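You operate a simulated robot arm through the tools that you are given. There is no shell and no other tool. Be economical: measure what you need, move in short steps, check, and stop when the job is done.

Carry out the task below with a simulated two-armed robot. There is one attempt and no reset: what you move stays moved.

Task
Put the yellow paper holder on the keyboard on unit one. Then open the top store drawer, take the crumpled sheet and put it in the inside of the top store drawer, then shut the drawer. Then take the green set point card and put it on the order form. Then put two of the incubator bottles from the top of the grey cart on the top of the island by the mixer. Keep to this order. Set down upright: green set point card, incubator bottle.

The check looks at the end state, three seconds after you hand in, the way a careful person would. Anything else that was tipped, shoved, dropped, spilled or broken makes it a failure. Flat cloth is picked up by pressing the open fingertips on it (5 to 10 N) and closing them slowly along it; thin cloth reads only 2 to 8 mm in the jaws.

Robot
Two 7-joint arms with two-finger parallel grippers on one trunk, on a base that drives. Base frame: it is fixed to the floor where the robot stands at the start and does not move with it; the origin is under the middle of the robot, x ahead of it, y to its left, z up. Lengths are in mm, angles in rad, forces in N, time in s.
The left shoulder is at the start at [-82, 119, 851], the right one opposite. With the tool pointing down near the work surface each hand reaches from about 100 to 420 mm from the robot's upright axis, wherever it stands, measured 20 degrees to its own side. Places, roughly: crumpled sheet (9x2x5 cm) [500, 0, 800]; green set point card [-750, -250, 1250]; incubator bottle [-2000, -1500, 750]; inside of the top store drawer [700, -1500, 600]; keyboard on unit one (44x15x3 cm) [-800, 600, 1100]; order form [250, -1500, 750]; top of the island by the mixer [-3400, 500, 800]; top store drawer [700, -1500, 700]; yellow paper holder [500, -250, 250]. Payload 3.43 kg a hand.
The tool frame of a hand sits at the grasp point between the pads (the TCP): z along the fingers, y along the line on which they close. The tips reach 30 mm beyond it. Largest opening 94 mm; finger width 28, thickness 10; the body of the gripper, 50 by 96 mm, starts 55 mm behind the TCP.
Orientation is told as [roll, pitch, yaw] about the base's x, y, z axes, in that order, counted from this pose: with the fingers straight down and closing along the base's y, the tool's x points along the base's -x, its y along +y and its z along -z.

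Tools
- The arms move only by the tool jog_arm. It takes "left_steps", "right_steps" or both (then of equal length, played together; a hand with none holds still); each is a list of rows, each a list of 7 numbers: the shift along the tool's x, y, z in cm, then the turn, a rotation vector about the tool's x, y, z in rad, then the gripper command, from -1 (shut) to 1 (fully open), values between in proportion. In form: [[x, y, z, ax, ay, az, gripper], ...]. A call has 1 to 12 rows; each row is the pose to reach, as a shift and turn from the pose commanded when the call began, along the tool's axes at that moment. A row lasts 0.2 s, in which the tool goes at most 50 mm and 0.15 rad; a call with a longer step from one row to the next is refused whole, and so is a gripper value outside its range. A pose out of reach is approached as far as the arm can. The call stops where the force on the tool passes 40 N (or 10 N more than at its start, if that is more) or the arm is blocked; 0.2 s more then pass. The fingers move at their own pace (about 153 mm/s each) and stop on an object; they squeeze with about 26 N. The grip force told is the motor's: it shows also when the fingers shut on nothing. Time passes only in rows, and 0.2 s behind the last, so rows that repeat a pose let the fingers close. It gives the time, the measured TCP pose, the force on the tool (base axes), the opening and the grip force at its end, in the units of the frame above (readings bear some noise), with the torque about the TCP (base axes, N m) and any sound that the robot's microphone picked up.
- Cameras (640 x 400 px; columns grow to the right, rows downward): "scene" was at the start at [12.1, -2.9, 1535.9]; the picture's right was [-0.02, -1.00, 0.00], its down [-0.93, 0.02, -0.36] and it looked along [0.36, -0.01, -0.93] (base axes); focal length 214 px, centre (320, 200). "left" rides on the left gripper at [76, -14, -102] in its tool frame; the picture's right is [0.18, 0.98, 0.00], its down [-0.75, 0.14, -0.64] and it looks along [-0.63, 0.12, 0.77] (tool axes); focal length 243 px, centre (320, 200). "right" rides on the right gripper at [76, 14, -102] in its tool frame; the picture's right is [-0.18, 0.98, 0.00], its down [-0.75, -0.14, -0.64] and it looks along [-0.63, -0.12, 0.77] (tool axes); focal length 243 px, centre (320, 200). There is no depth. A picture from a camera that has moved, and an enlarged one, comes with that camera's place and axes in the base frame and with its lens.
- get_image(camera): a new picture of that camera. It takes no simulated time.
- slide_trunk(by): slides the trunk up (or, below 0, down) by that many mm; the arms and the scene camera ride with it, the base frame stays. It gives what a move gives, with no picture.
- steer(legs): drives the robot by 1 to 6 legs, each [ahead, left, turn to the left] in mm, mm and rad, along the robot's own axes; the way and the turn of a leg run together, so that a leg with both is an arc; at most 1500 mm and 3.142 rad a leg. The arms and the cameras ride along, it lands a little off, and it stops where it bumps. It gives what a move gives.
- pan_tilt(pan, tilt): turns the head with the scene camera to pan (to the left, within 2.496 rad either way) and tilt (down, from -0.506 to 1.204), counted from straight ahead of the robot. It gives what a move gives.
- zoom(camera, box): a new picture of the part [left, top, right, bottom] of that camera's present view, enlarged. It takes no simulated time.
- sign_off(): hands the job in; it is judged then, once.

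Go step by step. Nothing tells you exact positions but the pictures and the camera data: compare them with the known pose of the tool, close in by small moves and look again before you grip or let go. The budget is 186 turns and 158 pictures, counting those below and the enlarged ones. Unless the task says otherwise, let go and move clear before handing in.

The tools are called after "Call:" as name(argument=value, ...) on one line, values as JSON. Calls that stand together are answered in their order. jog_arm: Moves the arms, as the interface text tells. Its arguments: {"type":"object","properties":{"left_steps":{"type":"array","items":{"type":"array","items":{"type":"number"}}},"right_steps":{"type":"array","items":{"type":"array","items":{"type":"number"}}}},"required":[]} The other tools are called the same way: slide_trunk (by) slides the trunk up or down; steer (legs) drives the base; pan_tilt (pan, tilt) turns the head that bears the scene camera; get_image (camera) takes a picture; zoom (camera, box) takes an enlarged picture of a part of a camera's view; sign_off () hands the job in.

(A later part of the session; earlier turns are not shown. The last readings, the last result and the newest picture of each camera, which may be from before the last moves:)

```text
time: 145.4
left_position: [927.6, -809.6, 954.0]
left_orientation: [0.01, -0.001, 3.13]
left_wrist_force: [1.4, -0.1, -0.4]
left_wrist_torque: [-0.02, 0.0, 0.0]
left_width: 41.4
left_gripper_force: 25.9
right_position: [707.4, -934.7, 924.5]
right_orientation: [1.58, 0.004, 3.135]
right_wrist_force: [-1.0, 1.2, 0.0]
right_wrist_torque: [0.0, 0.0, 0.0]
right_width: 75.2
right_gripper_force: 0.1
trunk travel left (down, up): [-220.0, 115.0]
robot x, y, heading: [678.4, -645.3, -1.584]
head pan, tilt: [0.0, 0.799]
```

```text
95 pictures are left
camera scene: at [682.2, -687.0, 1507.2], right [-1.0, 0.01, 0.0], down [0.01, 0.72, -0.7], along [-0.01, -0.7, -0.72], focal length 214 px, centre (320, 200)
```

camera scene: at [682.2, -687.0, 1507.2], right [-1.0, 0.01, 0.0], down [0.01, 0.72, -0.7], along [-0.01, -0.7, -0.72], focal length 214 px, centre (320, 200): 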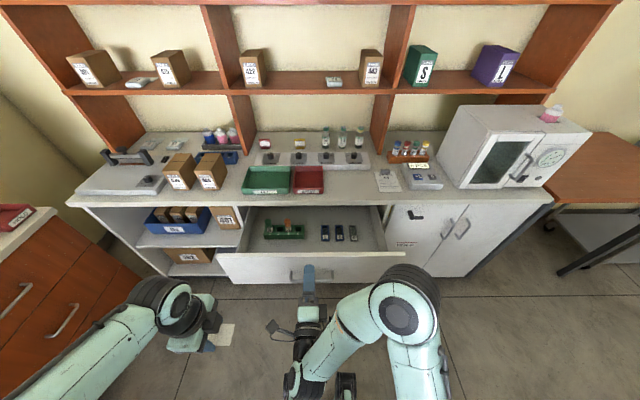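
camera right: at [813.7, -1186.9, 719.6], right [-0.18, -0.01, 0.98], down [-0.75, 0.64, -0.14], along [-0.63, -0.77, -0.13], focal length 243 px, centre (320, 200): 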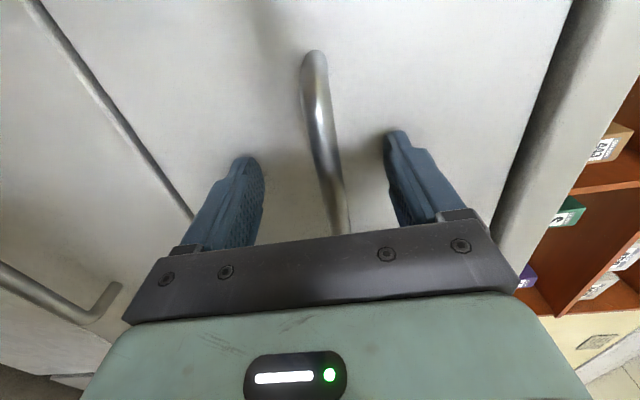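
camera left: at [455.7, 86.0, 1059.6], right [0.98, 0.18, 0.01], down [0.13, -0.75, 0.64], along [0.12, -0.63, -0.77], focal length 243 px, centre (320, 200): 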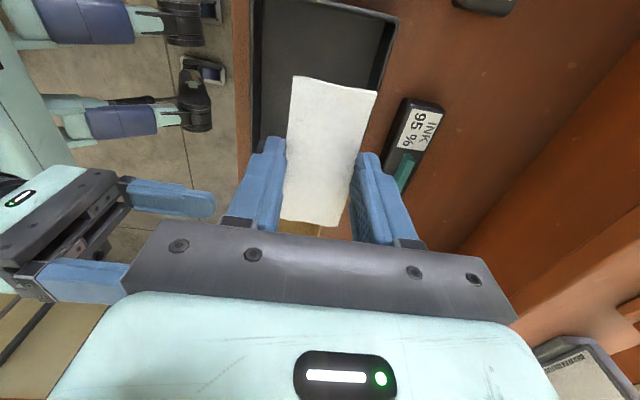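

Call:
steer(legs=[[105, -60, 0.01]])

Call:
jog_arm(left_steps=[[-2, 4, 0, 0, 0, 0, -1], [-4, 8, 0, 0, 0, 0, -1], [-6, 12, 0, 0, 0, 0, -1], [-8, 16, 0, 0, 0, 0, -1], [-9, 20, 0, 0, 0, 0, -1], [-10, 24.5, 0, 0, 0, 0, -1], [-10, 24.5, 0, 0, 0, 0, -1]])

Call:
get_image(camera="scene")

Call:
get_image(camera="left")

```text
time: 146.6
left_position: [869.9, -912.8, 954.6]
left_orientation: [0.008, 0.0, -3.139]
left_wrist_force: [-1.4, -0.3, 0.0]
left_wrist_torque: [0.04, -0.03, 0.05]
left_width: 41.4
left_gripper_force: 25.8
right_position: [651.0, -1038.5, 925.1]
right_orientation: [1.583, 0.004, -3.137]
right_wrist_force: [-0.3, 0.0, -0.2]
right_wrist_torque: [0.0, 0.02, 0.01]
right_width: 75.1
right_gripper_force: 0.1
trunk travel left (down, up): [-220.0, 115.0]
robot x, y, heading: [624.4, -752.2, -1.563]
head pan, tilt: [0.0, 0.799]
```

```text
time: 148.2
left_position: [770.2, -1156.9, 956.2]
left_orientation: [0.012, 0.0, -3.14]
left_wrist_force: [0.5, -0.3, -0.4]
left_wrist_torque: [-0.04, 0.02, -0.04]
left_width: 41.1
left_gripper_force: 26.3
right_position: [651.6, -1038.5, 923.5]
right_orientation: [1.581, 0.004, -3.138]
right_wrist_force: [0.9, 0.2, 0.1]
right_wrist_torque: [0.01, -0.03, -0.02]
right_width: 75.2
right_gripper_force: 0.1
trunk travel left (down, up): [-220.0, 115.0]
robot x, y, heading: [625.4, -752.0, -1.568]
head pan, tilt: [0.0, 0.799]
```

```text
94 pictures are left
camera scene: at [622.8, -790.5, 1507.2], right [-1.0, 0.0, 0.0], down [0.0, 0.72, -0.7], along [0.0, -0.7, -0.72], focal length 214 px, centre (320, 200)
```

scene: 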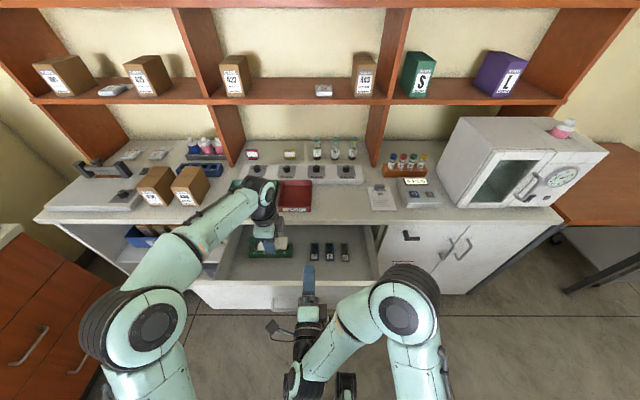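

```text
93 pictures are left
camera left: at [847.6, -1140.7, 1058.9], right [0.19, -0.98, 0.01], down [-0.75, -0.14, 0.64], along [-0.63, -0.13, -0.77], focal length 243 px, centre (320, 200)
```

left: 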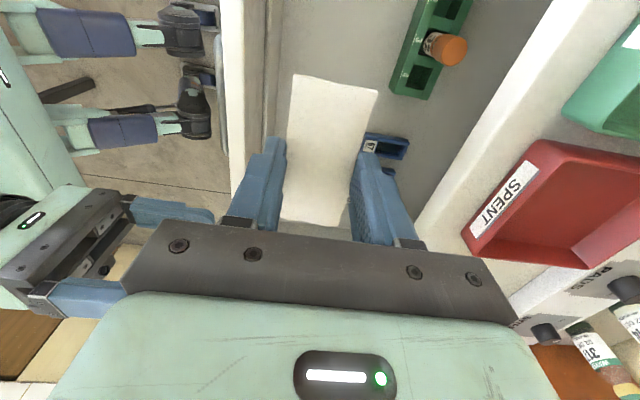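

Call:
jog_arm(left_steps=[[0, 1.8, 2, 0, 0, 0, -1], [0, 1.8, 6, 0, 0, 0, -1], [0, 1.8, 10, 0, 0, 0, -1], [0, 1.8, 14, 0, 0, 0, -1], [0, 1.8, 18, 0, 0, 0, -1], [0, 1.8, 18, 0, 0, 0, -1]])

Call:
get_image(camera="left")

Call:
get_image(camera="scene")

```text
time: 149.6
left_position: [771.2, -1176.1, 775.9]
left_orientation: [0.01, 0.0, -3.14]
left_wrist_force: [0.1, -0.2, -0.5]
left_wrist_torque: [-0.02, 0.0, -0.02]
left_width: 41.2
left_gripper_force: 25.7
right_position: [651.8, -1038.5, 924.3]
right_orientation: [1.581, 0.004, -3.135]
right_wrist_force: [0.3, 0.2, 1.0]
right_wrist_torque: [0.04, 0.03, 0.03]
right_width: 75.3
right_gripper_force: 0.1
trunk travel left (down, up): [-220.0, 115.0]
robot x, y, heading: [622.4, -751.9, -1.569]
head pan, tilt: [0.0, 0.799]
```

```text
92 pictures are left
camera left: at [847.3, -1160.1, 877.6], right [0.19, -0.98, 0.01], down [-0.75, -0.14, 0.64], along [-0.63, -0.13, -0.77], focal length 243 px, centre (320, 200)
```

left: 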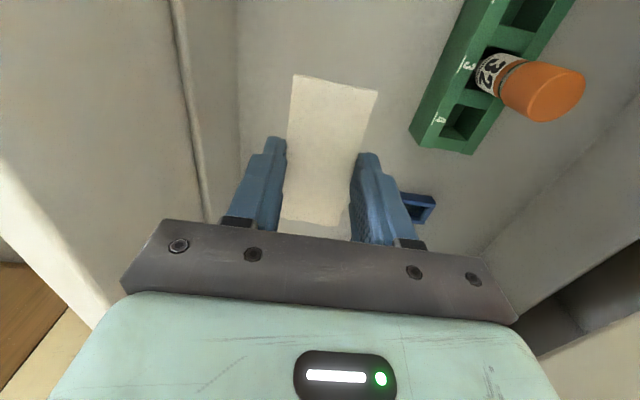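

```text
91 pictures are left
camera scene: at [622.6, -791.0, 1507.2], right [-1.0, 0.0, 0.0], down [0.0, 0.72, -0.7], along [0.0, -0.7, -0.72], focal length 214 px, centre (320, 200)
```

scene: 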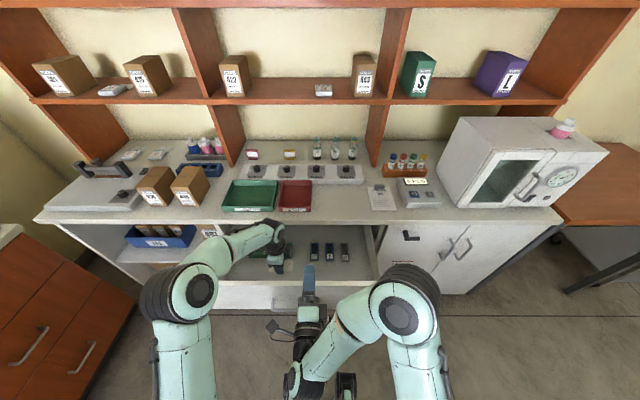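

Call:
jog_arm(left_steps=[[0, 0, 1.5, 0, 0, 0, -1], [0, 0, 3, 0, 0, 0, -1], [0, 0, 4, 0, 0, 0, -1], [0, 0, 4.6, 0, 0, 0, -1], [0, 0, 5.2, 0, 0, 0, -1], [0, 0, 5.8, 0, 0, 0, -1]])

Call:
get_image(camera="left")

```text
time: 151.0
left_position: [771.7, -1176.5, 719.4]
left_orientation: [0.011, -0.001, -3.142]
left_wrist_force: [0.9, 0.2, -0.3]
left_wrist_torque: [-0.01, -0.01, 0.01]
left_width: 41.2
left_gripper_force: 26.5
right_position: [651.6, -1037.8, 924.1]
right_orientation: [1.581, 0.004, -3.138]
right_wrist_force: [-0.3, 0.5, -0.5]
right_wrist_torque: [-0.03, 0.01, 0.01]
right_width: 75.2
right_gripper_force: 0.0
trunk travel left (down, up): [-220.0, 115.0]
robot x, y, heading: [619.3, -753.4, -1.566]
head pan, tilt: [0.0, 0.799]
```

```text
90 pictures are left
camera left: at [847.4, -1161.6, 820.9], right [0.19, -0.98, 0.01], down [-0.75, -0.14, 0.64], along [-0.63, -0.13, -0.77], focal length 243 px, centre (320, 200)
```

left: 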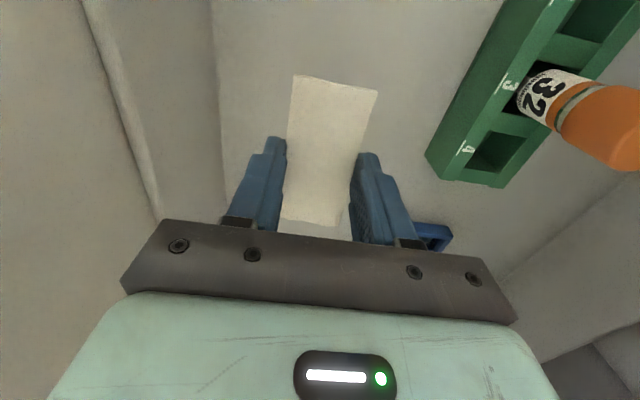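

Call:
jog_arm(left_steps=[[0, 0, 0.7, 0, 0, 0, -1], [0, 0, 1.4, 0, 0, 0, -1], [0, 0, 2.1, 0, 0, 0, -1], [0, 0, 2.8, 0, 0, 0, -1], [0, 0, 3.4, 0, 0, 0, -1], [0, 0, 4.0, 0, 0, 0, -1]])

Call:
get_image(camera="left")

```text
time: 152.4
left_position: [771.5, -1177.6, 678.2]
left_orientation: [0.009, 0.0, -3.141]
left_wrist_force: [0.2, -0.3, 0.3]
left_wrist_torque: [0.01, -0.04, 0.0]
left_width: 41.7
left_gripper_force: 26.3
right_position: [651.2, -1038.0, 923.7]
right_orientation: [1.58, 0.003, -3.136]
right_wrist_force: [-0.3, -0.8, 0.2]
right_wrist_torque: [-0.01, -0.04, 0.03]
right_width: 75.2
right_gripper_force: 0.2
trunk travel left (down, up): [-220.0, 115.0]
robot x, y, heading: [623.3, -750.4, -1.565]
head pan, tilt: [0.0, 0.799]
```

```text
89 pictures are left
camera left: at [848.1, -1162.0, 780.8], right [0.19, -0.98, 0.01], down [-0.75, -0.14, 0.64], along [-0.63, -0.13, -0.77], focal length 243 px, centre (320, 200)
```

left: 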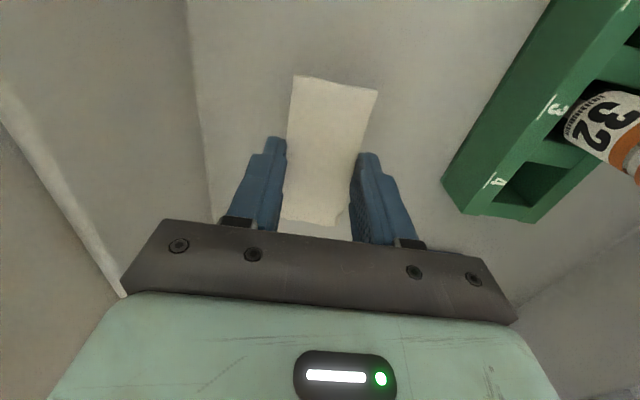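

Call:
jog_arm(left_steps=[[0, 0, 0.8, 0, 0, 0, -1], [0, 0, 1.6, 0, 0, 0, -1], [0, 0, 2.2, 0, 0, 0, -1], [0, 0, 2.8, 0, 0, 0, -1], [0, 0, 3.2, 0, 0, 0, -1]])

Call:
get_image(camera="left")

```text
time: 153.6
left_position: [771.8, -1178.8, 650.6]
left_orientation: [0.018, 0.001, -3.14]
left_wrist_force: [3.8, 0.4, 33.2]
left_wrist_torque: [0.95, -0.11, -0.17]
left_width: 41.5
left_gripper_force: 26.4
right_position: [651.2, -1039.0, 924.6]
right_orientation: [1.582, 0.004, -3.136]
right_wrist_force: [0.3, 0.9, 0.0]
right_wrist_torque: [-0.02, -0.01, -0.01]
right_width: 75.5
right_gripper_force: 0.1
trunk travel left (down, up): [-220.0, 115.0]
robot x, y, heading: [620.3, -752.5, -1.568]
head pan, tilt: [0.0, 0.799]
```

```text
88 pictures are left
camera left: at [847.9, -1162.9, 752.6], right [0.19, -0.98, 0.02], down [-0.75, -0.13, 0.64], along [-0.63, -0.13, -0.76], focal length 243 px, centre (320, 200)
```

left: 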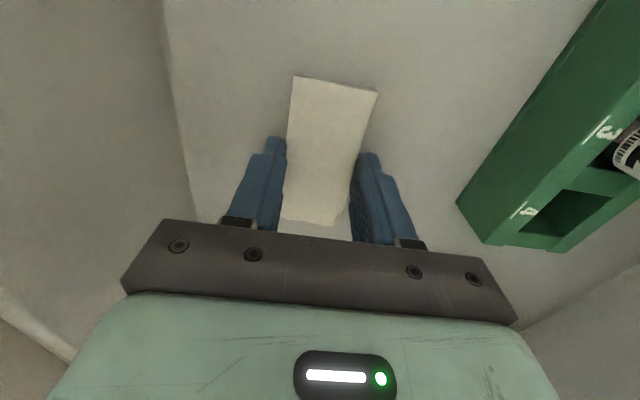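

On the drawer floor (33 N). Ease up 3 mm, open, and lift out.

Call:
jog_arm(left_steps=[[0, 0, -0.5, 0, 0, 0, -1], [0, 0, -0.5, 0, 0, 0, 0.0], [0, 0, -0.5, 0, 0, 0, 0.3], [0, 0, -0.5, 0, 0, 0, 0.3], [0, 0, -3, 0, 0, 0, 0.3], [0, 0, -7, 0, 0, 0, 0.3], [0, 0, -11, 0, 0, 0, 0.3], [0, 0, -15.5, 0, 0, 0, 0.3], [0, 0, -20, 0, 0, 0, 0.3], [0, 0, -24.5, 0, 0, 0, 0.3], [0, 0, -29, 0, 0, 0, 0.3], [0, 0, -31, 0, 0, 0, 0.3]])

Call:
jog_arm(left_steps=[[2, -4, 0, 0, 0, 0, 0.3], [4, -8, 0, 0, 0, 0, 0.3], [6, -12, 0, 0, 0, 0, 0.3], [8, -16, 0, 0, 0, 0, 0.3], [9, -20, 0, 0, 0, 0, 0.3], [10, -24.5, 0, 0, 0, 0, 0.3], [12, -28, 0, 0, 0, 0, 0.3], [12, -28, 0, 0, 0, 0, 0.3]])

Call:
get_image(camera="scene")

```text
time: 156.2
left_position: [771.9, -1174.1, 959.1]
left_orientation: [0.008, 0.0, -3.139]
left_wrist_force: [-0.5, -0.6, 0.5]
left_wrist_torque: [0.01, 0.01, 0.0]
left_width: 61.2
left_gripper_force: 0.0
right_position: [651.5, -1038.7, 925.1]
right_orientation: [1.581, 0.004, -3.136]
right_wrist_force: [-0.3, -0.5, 0.0]
right_wrist_torque: [-0.04, -0.04, 0.01]
right_width: 75.1
right_gripper_force: 0.1
trunk travel left (down, up): [-220.0, 115.0]
robot x, y, heading: [620.5, -751.2, -1.564]
head pan, tilt: [0.0, 0.799]
```

```text
time: 158.0
left_position: [890.2, -893.3, 951.9]
left_orientation: [0.01, 0.0, -3.14]
left_wrist_force: [0.5, 0.5, -0.2]
left_wrist_torque: [-0.01, -0.02, 0.0]
left_width: 60.9
left_gripper_force: 0.0
right_position: [650.7, -1038.1, 924.6]
right_orientation: [1.58, 0.006, -3.136]
right_wrist_force: [-0.5, 0.1, -0.2]
right_wrist_torque: [-0.01, 0.01, -0.01]
right_width: 75.2
right_gripper_force: 0.0
trunk travel left (down, up): [-220.0, 115.0]
robot x, y, heading: [623.4, -750.6, -1.565]
head pan, tilt: [0.0, 0.799]
```

```text
87 pictures are left
camera scene: at [622.4, -791.8, 1507.2], right [-1.0, 0.0, 0.0], down [0.0, 0.72, -0.7], along [0.0, -0.7, -0.72], focal length 214 px, centre (320, 200)
```

scene: 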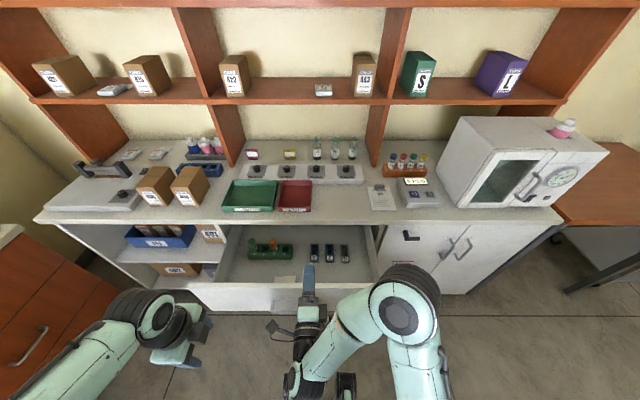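

The sheet lies in the drawer. Now shut it: fingers closed, push the face just above the handle.

Call:
steer(legs=[[-110, 60, 0]])

Call:
jog_arm(right_steps=[[0, 0, 0, 0, 0, 0, 0], [0, 0, 0, 0, 0, 0, -1], [0, 0, 0, 0, 0, 0, -1], [0, 0, 0, 0, 0, 0, -1]])

Call:
slide_trunk(by=-165)

Call:
get_image(camera="scene")

Call:
get_image(camera="right")

```text
time: 159.3
left_position: [951.0, -784.7, 952.2]
left_orientation: [0.009, 0.001, -3.137]
left_wrist_force: [-0.5, 0.8, -0.4]
left_wrist_torque: [-0.05, 0.0, -0.01]
left_width: 61.3
left_gripper_force: 0.1
right_position: [711.8, -930.6, 925.2]
right_orientation: [1.583, 0.003, -3.134]
right_wrist_force: [0.3, 0.0, 0.1]
right_wrist_torque: [0.05, -0.03, -0.02]
right_width: 75.0
right_gripper_force: 0.1
trunk travel left (down, up): [-220.0, 115.0]
robot x, y, heading: [683.3, -644.3, -1.571]
head pan, tilt: [0.0, 0.799]
```

```text
time: 160.3
left_position: [951.1, -786.0, 953.9]
left_orientation: [0.01, 0.0, -3.137]
left_wrist_force: [0.5, -0.4, 0.6]
left_wrist_torque: [-0.02, -0.02, -0.02]
left_width: 61.1
left_gripper_force: 0.1
right_position: [711.8, -931.0, 923.2]
right_orientation: [1.582, 0.004, -3.134]
right_wrist_force: [-0.2, 0.4, 0.4]
right_wrist_torque: [0.0, -0.02, 0.01]
right_width: 0.0
right_gripper_force: 26.2
trunk travel left (down, up): [-220.0, 115.0]
robot x, y, heading: [683.4, -645.5, -1.567]
head pan, tilt: [0.0, 0.799]
```

```text
time: 162.2
left_position: [951.0, -786.4, 787.3]
left_orientation: [0.011, -0.001, -3.138]
left_wrist_force: [0.5, -0.3, -0.2]
left_wrist_torque: [0.0, 0.0, 0.02]
left_width: 61.0
left_gripper_force: 0.1
right_position: [712.7, -930.7, 760.3]
right_orientation: [1.582, 0.006, -3.135]
right_wrist_force: [0.5, -0.1, 0.9]
right_wrist_torque: [-0.01, -0.01, -0.01]
right_width: 0.1
right_gripper_force: 25.8
trunk travel left (down, up): [-55.0, 280.0]
robot x, y, heading: [681.5, -646.4, -1.568]
head pan, tilt: [0.0, 0.799]
```

```text
86 pictures are left
camera scene: at [683.3, -719.2, 1335.6], right [-1.0, 0.0, 0.0], down [0.0, 0.72, -0.7], along [0.0, -0.7, -0.72], focal length 214 px, centre (320, 200)
```

scene: 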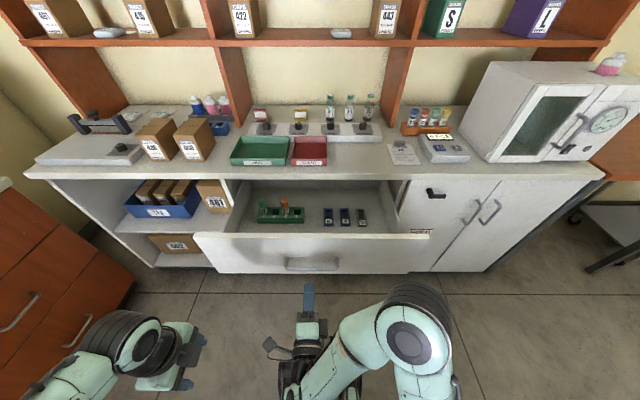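

```text
85 pictures are left
camera right: at [787.8, -827.7, 772.2], right [-0.19, 0.01, 0.98], down [-0.76, 0.64, -0.15], along [-0.63, -0.77, -0.11], focal length 243 px, centre (320, 200)
```

right: 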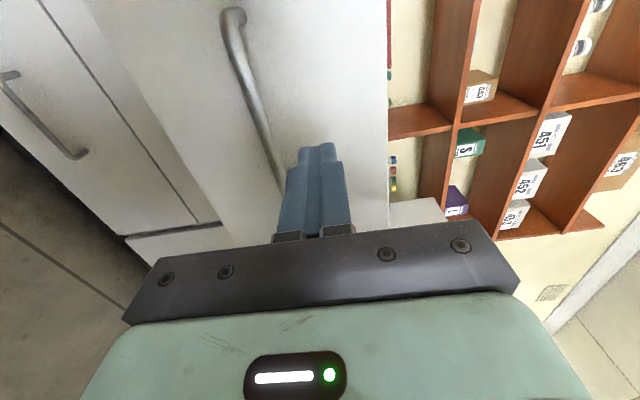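

Call:
steer(legs=[[210, 0, 0]])

Call:
steer(legs=[[135, 0, 0]])

Call:
get_image(camera="scene")

```text
time: 163.8
left_position: [951.7, -996.4, 787.4]
left_orientation: [0.007, 0.002, -3.139]
left_wrist_force: [1.3, 0.3, 0.1]
left_wrist_torque: [-0.04, 0.01, 0.03]
left_width: 61.1
left_gripper_force: 0.1
right_position: [712.6, -1142.0, 759.4]
right_orientation: [1.582, 0.003, -3.136]
right_wrist_force: [0.1, 0.3, -0.7]
right_wrist_torque: [0.0, 0.04, -0.02]
right_width: 0.1
right_gripper_force: 25.7
trunk travel left (down, up): [-55.0, 280.0]
robot x, y, heading: [682.3, -856.4, -1.57]
head pan, tilt: [0.0, 0.799]
```

```text
time: 165.1
left_position: [953.2, -1131.0, 787.6]
left_orientation: [0.008, 0.001, -3.137]
left_wrist_force: [-0.4, -0.5, -0.3]
left_wrist_torque: [0.02, 0.03, -0.05]
left_width: 60.8
left_gripper_force: 0.0
right_position: [713.9, -1275.1, 760.0]
right_orientation: [1.58, 0.004, -3.133]
right_wrist_force: [-1.1, 0.0, 0.1]
right_wrist_torque: [-0.03, 0.03, -0.02]
right_width: 0.3
right_gripper_force: 26.9
trunk travel left (down, up): [-55.0, 280.0]
robot x, y, heading: [683.9, -987.6, -1.564]
head pan, tilt: [0.0, 0.799]
```

```text
84 pictures are left
camera scene: at [685.0, -1064.2, 1335.5], right [-1.0, -0.01, 0.0], down [0.0, 0.72, -0.7], along [0.0, -0.7, -0.72], focal length 214 px, centre (320, 200)
```

scene: 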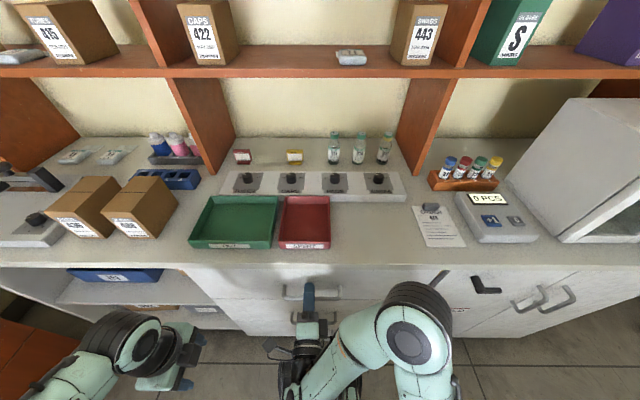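

Call:
jog_arm(right_steps=[[0, 0, 0.6, 0, 0, 0, -1], [0, 0, 1.2, 0, 0, 0, -1], [0, 0, 1.8, 0, 0, 0, -1], [0, 0, 2.2, 0, 0, 0, -1], [0, 0, 2.5, 0, 0, 0, -1]])

Call:
get_image(camera="right")

Call:
zoom(camera="scene", box=[380, 130, 540, 250])

```text
time: 166.1
left_position: [952.1, -1127.0, 788.0]
left_orientation: [0.013, -0.001, -3.136]
left_wrist_force: [-0.4, 0.7, -0.2]
left_wrist_torque: [-0.02, 0.02, -0.02]
left_width: 61.0
left_gripper_force: 0.0
right_position: [713.2, -1289.9, 759.6]
right_orientation: [1.579, 0.002, -3.127]
right_wrist_force: [-6.1, 19.3, 5.9]
right_wrist_torque: [-0.08, 0.12, -0.38]
right_width: 0.0
right_gripper_force: 26.3
trunk travel left (down, up): [-55.0, 280.0]
robot x, y, heading: [680.1, -990.0, -1.568]
head pan, tilt: [0.0, 0.799]
stopped in row 4 (right hand): the force on the tool passed its limit at 48 N (the readings are from after the stop); the commanded pose is now the measured one
```

```text
83 pictures are left
camera right: at [788.8, -1185.9, 771.8], right [-0.19, 0.01, 0.98], down [-0.76, 0.63, -0.15], along [-0.62, -0.78, -0.11], focal length 243 px, centre (320, 200)
```

right: 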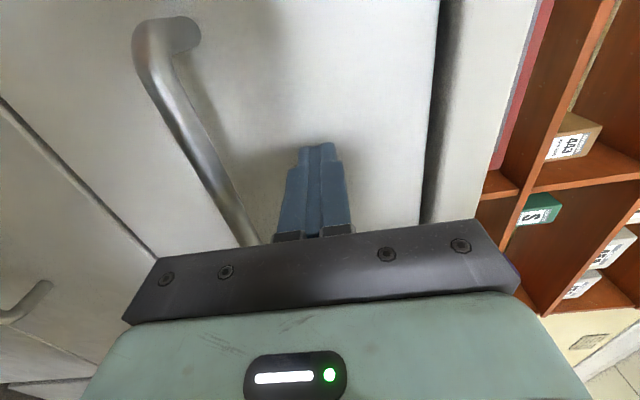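

```text
3.33 times, centred on (460, 190) of scene
camera zoom: at [684.1, -1060.2, 1335.7], right [-1.0, -0.01, 0.0], down [0.0, 0.72, -0.7], along [0.0, -0.7, -0.72], focal length 715 px, centre (-147, 233)
```

zoom: 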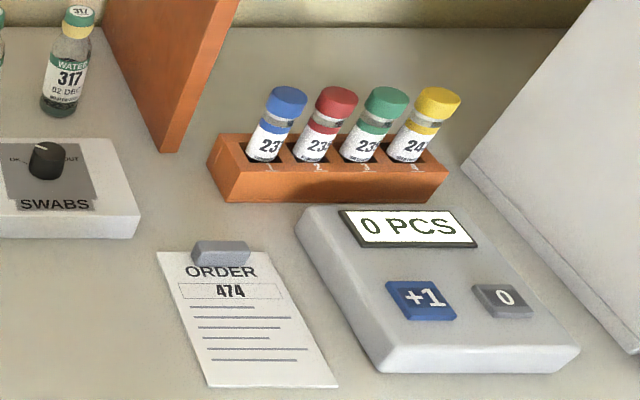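

The drawer is shut and the order form lies right of it with a paperweight on top. Now I back away and bring the right arm back to a compact downward posture before fetching the green card.

Call:
jog_arm(right_steps=[[0, 0, -1, 0, 0, 0, -1], [0, 0, -3, 0, 0, 0, -1]])

Call:
steer(legs=[[-350, 0, 0]])

Call:
jog_arm(right_steps=[[-1.5, 0.7, 0, 0.0858, 0.0858, -0.0858, -1], [-3, 1.4, 0, 0.1716, 0.1716, -0.1716, -1], [-4.5, 2.1, 0, 0.2573, 0.2573, -0.2573, -1], [-6, 2.8, 0, 0.3431, 0.3431, -0.3431, -1], [-7.5, 3.5, 0, 0.4289, 0.4289, -0.4289, -1], [-9, 4.2, 0, 0.5147, 0.5147, -0.5147, -1], [-10, 5, 0, 0.6004, 0.6004, -0.6004, -1], [-10, 5, 0, 0.6004, 0.6004, -0.6004, -1]])

Call:
jog_arm(right_steps=[[0, 0, 0, 0.0858, 0.0858, -0.0858, -1], [0, 0, 0, 0.1716, 0.1716, -0.1716, -1], [0, 0, 0, 0.2573, 0.2573, -0.2573, -1], [0, 0, 0, 0.3431, 0.3431, -0.3431, -1], [0, 0, 0, 0.4289, 0.4289, -0.4289, -1], [0, 0, 0, 0.5147, 0.5147, -0.5147, -1], [0, 0, 0, 0.6004, 0.6004, -0.6004, -1], [0, 0, 0, 0.6004, 0.6004, -0.6004, 1]])

Call:
get_image(camera="scene")

```text
time: 166.7
left_position: [953.1, -1129.0, 788.5]
left_orientation: [0.01, -0.001, -3.136]
left_wrist_force: [-0.3, 0.2, 0.3]
left_wrist_torque: [0.01, 0.0, 0.0]
left_width: 61.1
left_gripper_force: 0.1
right_position: [716.4, -1263.3, 758.0]
right_orientation: [1.577, 0.002, -3.131]
right_wrist_force: [-0.1, 0.2, 0.8]
right_wrist_torque: [-0.01, -0.04, -0.05]
right_width: 0.0
right_gripper_force: 25.5
trunk travel left (down, up): [-55.0, 280.0]
robot x, y, heading: [685.9, -989.4, -1.568]
head pan, tilt: [0.0, 0.799]
```

```text
time: 169.0
left_position: [951.1, -776.5, 787.9]
left_orientation: [0.01, 0.0, 3.139]
left_wrist_force: [-0.3, -0.6, 0.1]
left_wrist_torque: [-0.01, -0.02, -0.02]
left_width: 61.0
left_gripper_force: 0.1
right_position: [712.0, -909.4, 758.5]
right_orientation: [1.576, 0.001, -3.138]
right_wrist_force: [0.7, 0.2, 0.0]
right_wrist_torque: [0.02, 0.01, 0.01]
right_width: 0.1
right_gripper_force: 26.2
trunk travel left (down, up): [-55.0, 280.0]
robot x, y, heading: [684.9, -633.0, -1.569]
head pan, tilt: [0.0, 0.799]
```

```text
time: 170.8
left_position: [950.8, -777.2, 787.7]
left_orientation: [0.011, 0.0, 3.138]
left_wrist_force: [-0.1, -0.1, 0.3]
left_wrist_torque: [0.02, -0.01, -0.01]
left_width: 61.0
left_gripper_force: 0.0
right_position: [612.0, -908.1, 807.9]
right_orientation: [0.798, -0.342, -2.359]
right_wrist_force: [-0.1, -1.0, -0.1]
right_wrist_torque: [0.03, 0.01, 0.0]
right_width: 0.0
right_gripper_force: 26.1
right hand out of reach, approached as far as the arm can: row 1, 2, 3, 4, 5, 6, 7
trunk travel left (down, up): [-55.0, 280.0]
robot x, y, heading: [681.0, -630.2, -1.57]
head pan, tilt: [0.0, 0.799]
```

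```text
time: 172.6
left_position: [949.4, -776.7, 788.4]
left_orientation: [0.01, -0.001, 3.14]
left_wrist_force: [0.1, -0.8, -0.4]
left_wrist_torque: [0.01, -0.02, 0.01]
left_width: 61.0
left_gripper_force: 0.0
right_position: [612.1, -910.9, 808.2]
right_orientation: [0.01, -0.013, -1.575]
right_wrist_force: [0.4, -0.6, -0.2]
right_wrist_torque: [-0.02, -0.01, 0.0]
right_width: 94.0
right_gripper_force: 0.0
trunk travel left (down, up): [-55.0, 280.0]
robot x, y, heading: [685.3, -630.4, -1.569]
head pan, tilt: [0.0, 0.799]
```

```text
81 pictures are left
camera scene: at [683.3, -709.2, 1335.5], right [-1.0, 0.0, 0.0], down [0.0, 0.72, -0.7], along [0.0, -0.7, -0.72], focal length 214 px, centre (320, 200)
```

scene: 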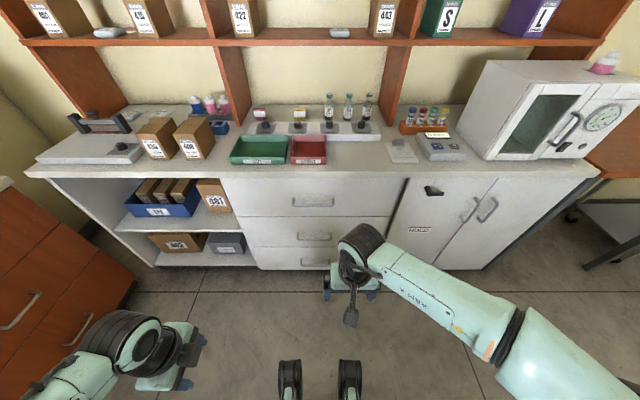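

Call:
jog_arm(right_steps=[[4, 0, 0, 0, 0, 0, 1], [8, 0, 0, 0, 0, 0, 1], [12, 0, 0, 0, 0, 0, 1], [12, 0, 0, 0, 0, 0, 1]])

Call:
steer(legs=[[0, -690, 0], [0, 0, -0.8], [0, 0, -0.77]])

Call:
slide_trunk(by=280)

Call:
pan_tilt(pan=0, tilt=0.6)

Call:
get_image(camera="scene")

```text
time: 173.6
left_position: [950.2, -776.3, 788.2]
left_orientation: [0.011, -0.001, 3.14]
left_wrist_force: [-0.4, -0.6, 0.8]
left_wrist_torque: [0.01, 0.02, -0.03]
left_width: 61.0
left_gripper_force: 0.1
right_position: [612.2, -790.1, 806.1]
right_orientation: [0.01, -0.013, -1.573]
right_wrist_force: [1.1, 0.1, -0.5]
right_wrist_torque: [-0.02, 0.01, 0.01]
right_width: 94.2
right_gripper_force: 0.1
trunk travel left (down, up): [-55.0, 280.0]
robot x, y, heading: [683.8, -638.4, -1.571]
head pan, tilt: [0.0, 0.799]
```

```text
time: 184.3
left_position: [-163.6, -902.4, 787.5]
left_orientation: [0.011, 0.0, 1.579]
left_wrist_force: [-0.1, 0.1, 0.3]
left_wrist_torque: [-0.03, 0.0, -0.05]
left_width: 60.8
left_gripper_force: 0.0
right_position: [-180.7, -564.3, 805.7]
right_orientation: [0.01, -0.015, -3.137]
right_wrist_force: [-0.6, 0.7, 0.9]
right_wrist_torque: [-0.03, 0.03, -0.02]
right_width: 94.0
right_gripper_force: 0.0
trunk travel left (down, up): [-55.0, 280.0]
robot x, y, heading: [-22.2, -634.8, -3.13]
head pan, tilt: [0.0, 0.799]
```

```text
time: 187.1
left_position: [-163.2, -902.4, 1067.2]
left_orientation: [0.01, -0.001, 1.579]
left_wrist_force: [0.2, -0.7, -0.4]
left_wrist_torque: [0.0, 0.02, -0.02]
left_width: 61.1
left_gripper_force: 0.0
right_position: [-180.3, -564.5, 1085.9]
right_orientation: [0.01, -0.015, -3.137]
right_wrist_force: [0.3, 0.2, 0.2]
right_wrist_torque: [0.0, 0.02, -0.02]
right_width: 94.1
right_gripper_force: 0.0
trunk travel left (down, up): [-335.0, 0.0]
robot x, y, heading: [-22.2, -635.0, -3.132]
head pan, tilt: [0.0, 0.799]
```

```text
time: 187.8
left_position: [-164.0, -903.2, 1068.1]
left_orientation: [0.009, 0.002, 1.578]
left_wrist_force: [0.3, 0.4, 0.3]
left_wrist_torque: [0.0, 0.0, 0.0]
left_width: 60.9
left_gripper_force: 0.0
right_position: [-180.2, -564.4, 1084.7]
right_orientation: [0.01, -0.013, -3.135]
right_wrist_force: [0.6, 0.4, -0.3]
right_wrist_torque: [-0.03, 0.02, 0.0]
right_width: 94.0
right_gripper_force: 0.0
trunk travel left (down, up): [-335.0, 0.0]
robot x, y, heading: [-24.6, -631.2, -3.126]
head pan, tilt: [0.0, 0.6]
```

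```text
80 pictures are left
camera scene: at [-66.9, -635.4, 1643.7], right [-0.01, 1.0, 0.0], down [0.57, 0.01, -0.82], along [-0.82, -0.01, -0.57], focal length 214 px, centre (320, 200)
```

scene: 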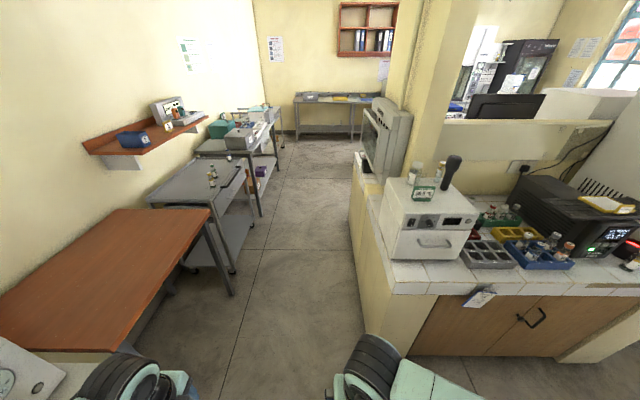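

Call:
steer(legs=[[0, -470, 0], [230, 0, 0]])

Call:
get_image(camera="scene")

Call:
zoom(camera="scene", box=[180, 140, 340, 280])

Call:
get_image(camera="left")

```text
time: 193.9
left_position: [-396.3, -431.2, 1068.2]
left_orientation: [0.01, -0.001, 1.584]
left_wrist_force: [-0.6, 0.1, 0.0]
left_wrist_torque: [0.0, -0.01, 0.0]
left_width: 61.1
left_gripper_force: 0.1
right_position: [-415.0, -91.0, 1085.2]
right_orientation: [0.01, -0.014, -3.128]
right_wrist_force: [-0.7, -0.6, 0.8]
right_wrist_torque: [-0.02, 0.02, -0.01]
right_width: 93.7
right_gripper_force: 0.0
trunk travel left (down, up): [-335.0, 0.0]
robot x, y, heading: [-257.3, -160.6, -3.124]
head pan, tilt: [0.0, 0.6]
```

```text
79 pictures are left
camera scene: at [-300.5, -161.7, 1643.6], right [-0.02, 1.0, 0.0], down [0.56, 0.01, -0.83], along [-0.83, -0.01, -0.56], focal length 214 px, centre (320, 200)
```

scene: 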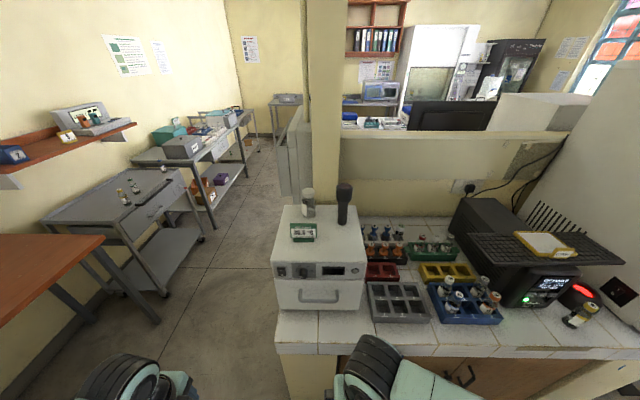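

```text
2.86 times, centred on (260, 210) of scene
camera zoom: at [-300.5, -161.7, 1643.6], right [-0.02, 1.0, 0.0], down [0.56, 0.01, -0.83], along [-0.83, -0.01, -0.56], focal length 613 px, centre (491, 171)
```

zoom: 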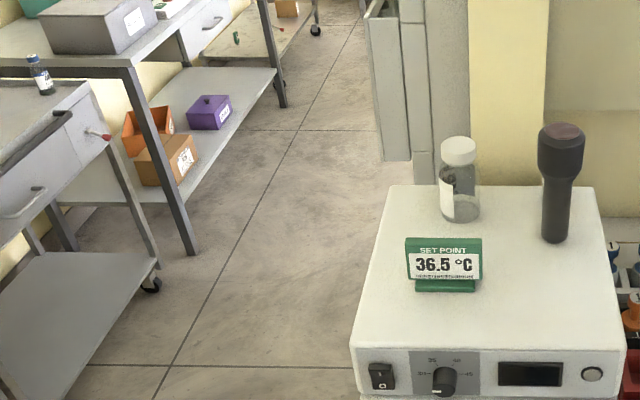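

```text
77 pictures are left
camera left: at [-379.0, -504.9, 1169.9], right [-0.98, -0.2, 0.01], down [-0.15, 0.75, 0.64], along [-0.13, 0.63, -0.77], focal length 243 px, centre (320, 200)
```

left: 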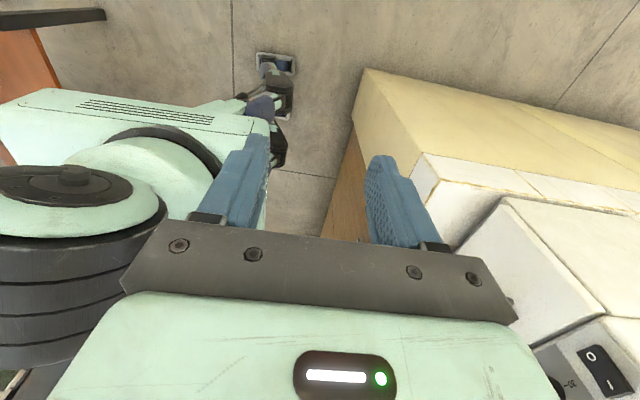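

The card stands at about (−808, −220), z 1140–1195, on the incubator, with a jar some 130 mm behind. I'll drive a bit closer and bring the left hand above it, closing front-to-back.

Call:
steer(legs=[[110, 0, -0.015]])

Call:
jog_arm(left_steps=[[0, 0, -4, 0, 0, 0, 0.6], [0, 0, -8, 0, 0, 0, 0.6], [0, 0, -12, 0, 0, 0, 0.6], [0, 0, -16, 0, 0, 0, 0.6], [2, 3, -20, 0, 0, 0, 0.6], [5, 6, -21, 0, 0, 0, 0.6], [8, 9, -21, 0, 0, 0, 0.6], [11, 12, -21, 0, 0, 0, 0.6], [14, 15, -21, 0, 0, 0, 0.6], [14, 15, -21, 0, 0, 0, 0.6]])

Call:
get_image(camera="scene")

Call:
get_image(camera="left")

```text
time: 195.1
left_position: [-480.5, -429.1, 1068.1]
left_orientation: [0.007, 0.0, 1.571]
left_wrist_force: [0.0, -0.5, -0.8]
left_wrist_torque: [0.03, -0.03, -0.01]
left_width: 60.9
left_gripper_force: 0.1
right_position: [-495.7, -90.9, 1085.6]
right_orientation: [0.012, -0.01, 3.14]
right_wrist_force: [-1.1, -0.3, 0.2]
right_wrist_torque: [-0.01, -0.04, -0.03]
right_width: 93.8
right_gripper_force: 0.1
trunk travel left (down, up): [-335.0, 0.0]
robot x, y, heading: [-335.8, -160.4, -3.144]
head pan, tilt: [0.0, 0.6]
stopped in leg 1: the robot was blocked; the commanded pose is now the measured one
```

```text
refused: row 5 steps farther than a row can; nothing moved
```

```text
76 pictures are left
camera scene: at [-383.6, -162.3, 1644.1], right [0.0, 1.0, 0.0], down [0.57, 0.0, -0.82], along [-0.82, 0.0, -0.57], focal length 214 px, centre (320, 200)
```

scene: 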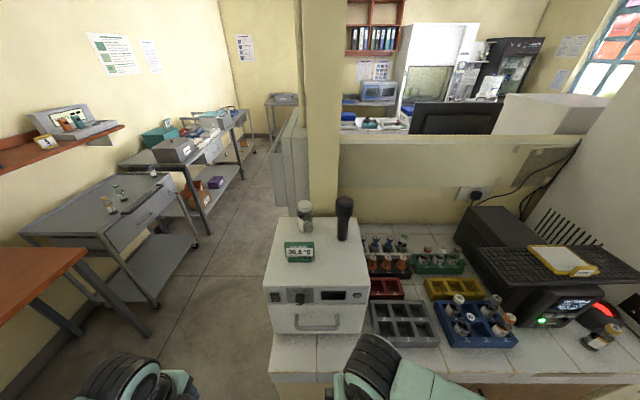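

```text
75 pictures are left
camera left: at [-466.0, -504.3, 1170.3], right [-0.98, -0.18, 0.01], down [-0.14, 0.75, 0.64], along [-0.12, 0.63, -0.77], focal length 243 px, centre (320, 200)
```

left: 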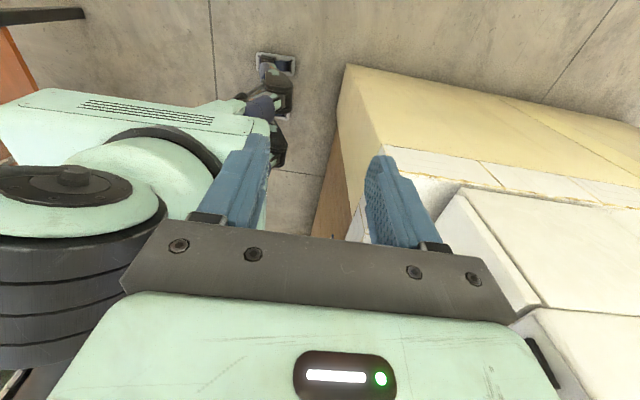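

Blocked at the counter, so the card is too far for a straight-down grip from here. From the aisle end of the counter I can grip it across its thickness with the right hand; driving there.

Call:
steer(legs=[[-110, 0, 0], [0, 560, 0], [0, 0, -0.8], [0, 0, -0.77], [0, 680, 0]])

Call:
get_image(camera="scene")

```text
time: 211.5
left_position: [-1157.3, -532.4, 1066.6]
left_orientation: [0.01, -0.002, -0.055]
left_wrist_force: [-0.6, -0.2, 0.1]
left_wrist_torque: [-0.04, 0.02, -0.01]
left_width: 61.2
left_gripper_force: 0.0
right_position: [-818.9, -537.0, 1085.6]
right_orientation: [0.011, -0.013, 1.516]
right_wrist_force: [0.4, -0.6, 0.2]
right_wrist_torque: [0.03, 0.01, -0.02]
right_width: 93.7
right_gripper_force: 0.0
trunk travel left (down, up): [-335.0, 0.0]
robot x, y, heading: [-896.3, -689.5, 1.519]
head pan, tilt: [0.0, 0.6]
```

```text
74 pictures are left
camera scene: at [-894.9, -646.9, 1643.8], right [1.0, -0.05, 0.0], down [-0.03, -0.56, -0.83], along [0.04, 0.82, -0.56], focal length 214 px, centre (320, 200)
```

scene: 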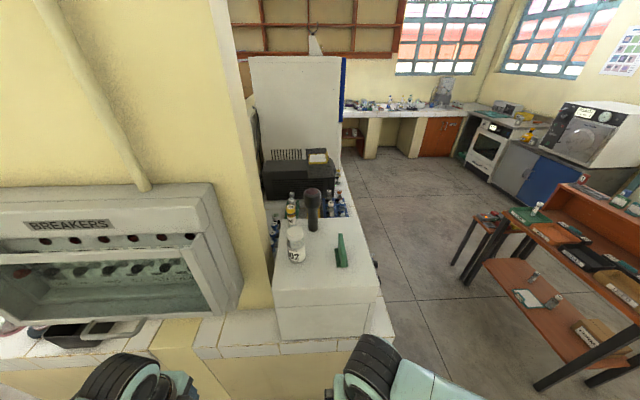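

Call:
zoom(camera="scene", box=[260, 180, 400, 300])

Call:
get_image(camera="right")

```text
3.33 times, centred on (330, 240) of scene
camera zoom: at [-894.9, -646.9, 1643.8], right [1.0, -0.05, 0.0], down [-0.03, -0.56, -0.83], along [0.04, 0.82, -0.56], focal length 715 px, centre (287, 67)
```

zoom: 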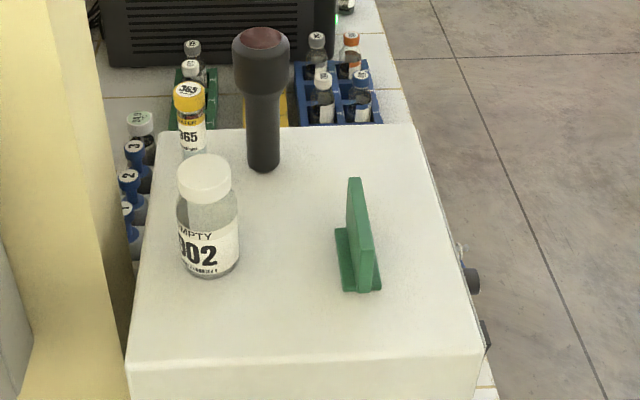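

```text
72 pictures are left
camera right: at [-836.2, -612.8, 1186.1], right [-0.97, 0.24, 0.01], down [0.19, 0.74, 0.65], along [0.15, 0.63, -0.76], focal length 243 px, centre (320, 200)
```

right: 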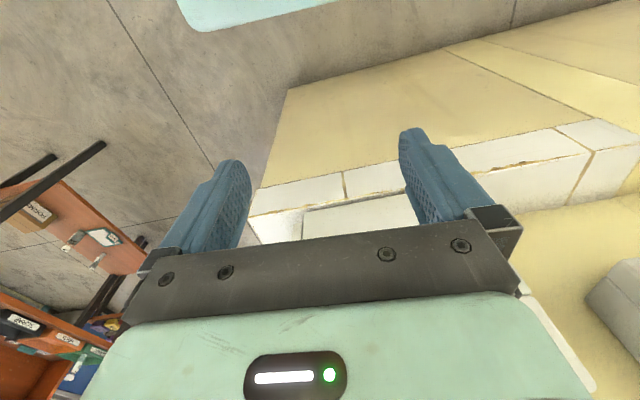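

Call:
steer(legs=[[60, 0, 0.05]])

Call:
jog_arm(right_steps=[[-1, 0, -3, 0, -0.13, 0, 0.3], [-2, 0, -6, 0, -0.26, 0, 0.3], [-4, 0, -9, 0, -0.39, 0, 0.3], [-6, 0, -12, 0, -0.52, 0, 0.3], [-8, 0, -15, 0, -0.65, 0, 0.3], [-10, 0, -16, 0, -0.77, 0, 0.3], [-10, 0, -16, 0, -0.77, 0, 0.3]])

Call:
get_image(camera="right")

Call:
get_image(camera="scene")

```text
time: 212.4
left_position: [-1163.1, -487.0, 1068.1]
left_orientation: [0.009, 0.0, -0.004]
left_wrist_force: [0.4, 0.2, -0.3]
left_wrist_torque: [0.01, 0.0, 0.01]
left_width: 61.3
left_gripper_force: 0.0
right_position: [-825.2, -476.0, 1084.4]
right_orientation: [0.011, -0.012, 1.563]
right_wrist_force: [0.0, -0.2, 0.7]
right_wrist_torque: [0.01, 0.03, 0.0]
right_width: 93.8
right_gripper_force: 0.1
trunk travel left (down, up): [-335.0, 0.0]
robot x, y, heading: [-893.3, -630.7, 1.571]
head pan, tilt: [0.0, 0.6]
```

```text
time: 214.0
left_position: [-1163.3, -486.5, 1067.8]
left_orientation: [0.009, -0.001, -0.002]
left_wrist_force: [-0.1, -0.3, 0.4]
left_wrist_torque: [-0.01, 0.0, 0.02]
left_width: 61.0
left_gripper_force: 0.0
right_position: [-823.8, -376.9, 1246.6]
right_orientation: [0.013, -0.784, 1.554]
right_wrist_force: [0.5, 0.3, 0.1]
right_wrist_torque: [0.01, 0.02, -0.01]
right_width: 61.2
right_gripper_force: 0.1
trunk travel left (down, up): [-335.0, 0.0]
robot x, y, heading: [-901.5, -628.1, 1.571]
head pan, tilt: [0.0, 0.6]
```

```text
71 pictures are left
camera right: at [-837.8, -503.2, 1265.2], right [-0.98, 0.14, 0.14], down [0.15, 0.08, 0.99], along [0.12, 0.99, -0.1], focal length 243 px, centre (320, 200)
```

right: 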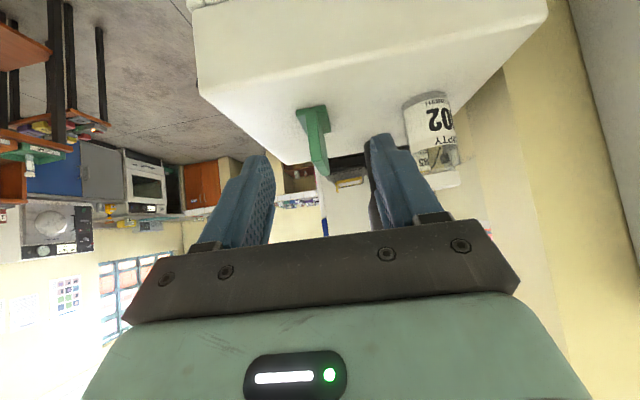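

```text
70 pictures are left
camera scene: at [-895.4, -588.6, 1643.7], right [1.0, 0.0, 0.0], down [0.0, -0.56, -0.83], along [0.0, 0.83, -0.56], focal length 214 px, centre (320, 200)
```

scene: 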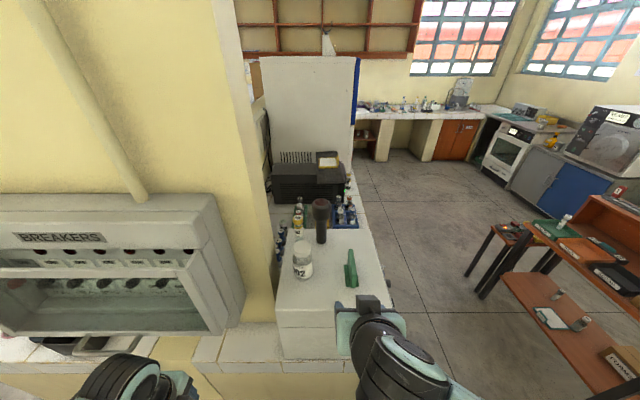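

Call:
jog_arm(right_steps=[[-1.2, -0.5, 2.4, 0, 0, 0, 0.3], [-2.3, -1.1, 4.7, 0, 0, 0, 0.3], [-3.44, -1.1, 7.1, 0, 0, 0, 0.3], [-3.44, -1.1, 7.1, 0, 0, 0, 0.3]])

Call:
get_image(camera="right")

```text
time: 215.0
left_position: [-1163.2, -486.6, 1067.4]
left_orientation: [0.009, 0.0, -0.004]
left_wrist_force: [0.3, -0.3, -0.2]
left_wrist_torque: [-0.02, -0.01, 0.02]
left_width: 60.9
left_gripper_force: 0.2
right_position: [-810.1, -301.9, 1221.6]
right_orientation: [0.016, -0.785, 1.552]
right_wrist_force: [-0.6, 0.0, 0.6]
right_wrist_torque: [0.02, -0.01, 0.02]
right_width: 61.2
right_gripper_force: 0.0
trunk travel left (down, up): [-335.0, 0.0]
robot x, y, heading: [-896.6, -629.2, 1.566]
head pan, tilt: [0.0, 0.6]
```

```text
69 pictures are left
camera right: at [-825.4, -428.2, 1239.4], right [-0.98, 0.14, 0.14], down [0.15, 0.08, 0.99], along [0.12, 0.99, -0.1], focal length 243 px, centre (320, 200)
```

right: 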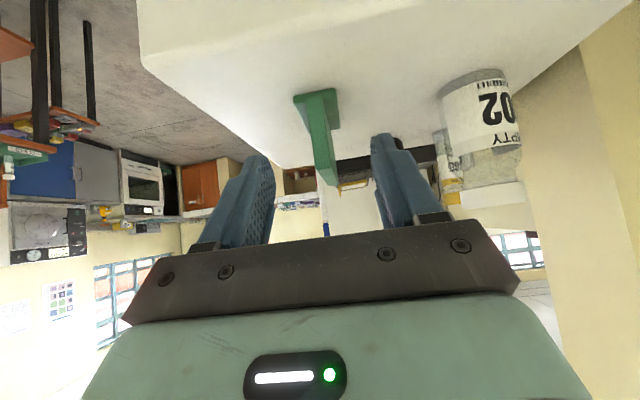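

Call:
jog_arm(right_steps=[[-1.2, -0.1, 2.4, 0, 0, 0, 0.3], [-2.3, -0.2, 4.7, 0, 0, 0, 0.3], [-3.44, -0.2, 7.1, 0, 0, 0, 0.3], [-3.44, -0.2, 7.1, 0, 0, 0, 0.3]])

Call:
get_image(camera="right")

Call:
zoom(camera="scene", box=[260, 210, 440, 340])

```text
time: 216.0
left_position: [-1163.1, -487.4, 1067.8]
left_orientation: [0.009, -0.001, -0.003]
left_wrist_force: [0.0, 0.8, 0.2]
left_wrist_torque: [0.02, -0.02, -0.01]
left_width: 61.0
left_gripper_force: 0.0
right_position: [-808.7, -226.7, 1195.3]
right_orientation: [0.015, -0.784, 1.556]
right_wrist_force: [0.5, 1.1, 0.3]
right_wrist_torque: [0.01, 0.0, 0.0]
right_width: 61.0
right_gripper_force: 0.2
trunk travel left (down, up): [-335.0, 0.0]
robot x, y, heading: [-897.0, -627.5, 1.57]
head pan, tilt: [0.0, 0.6]
```

```text
68 pictures are left
camera right: at [-824.1, -353.8, 1213.3], right [-0.98, 0.14, 0.14], down [0.15, 0.08, 0.99], along [0.12, 0.99, -0.1], focal length 243 px, centre (320, 200)
```

right: 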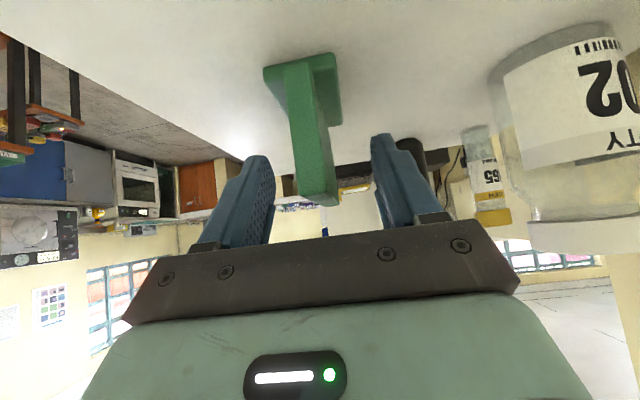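

```text
3.08 times, centred on (350, 275) of scene
camera zoom: at [-895.3, -588.8, 1643.8], right [1.0, 0.0, 0.0], down [0.0, -0.56, -0.83], along [0.0, 0.83, -0.56], focal length 660 px, centre (228, -31)
```

zoom: 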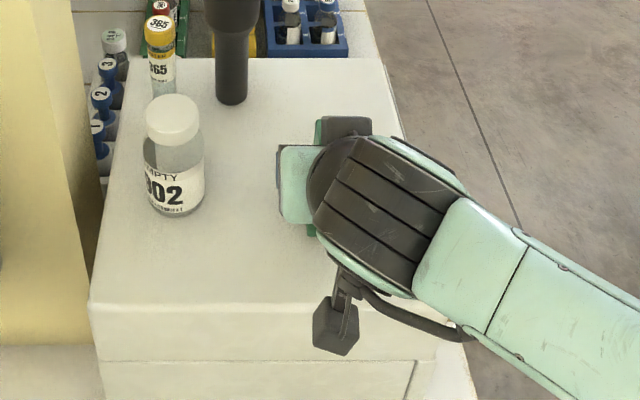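

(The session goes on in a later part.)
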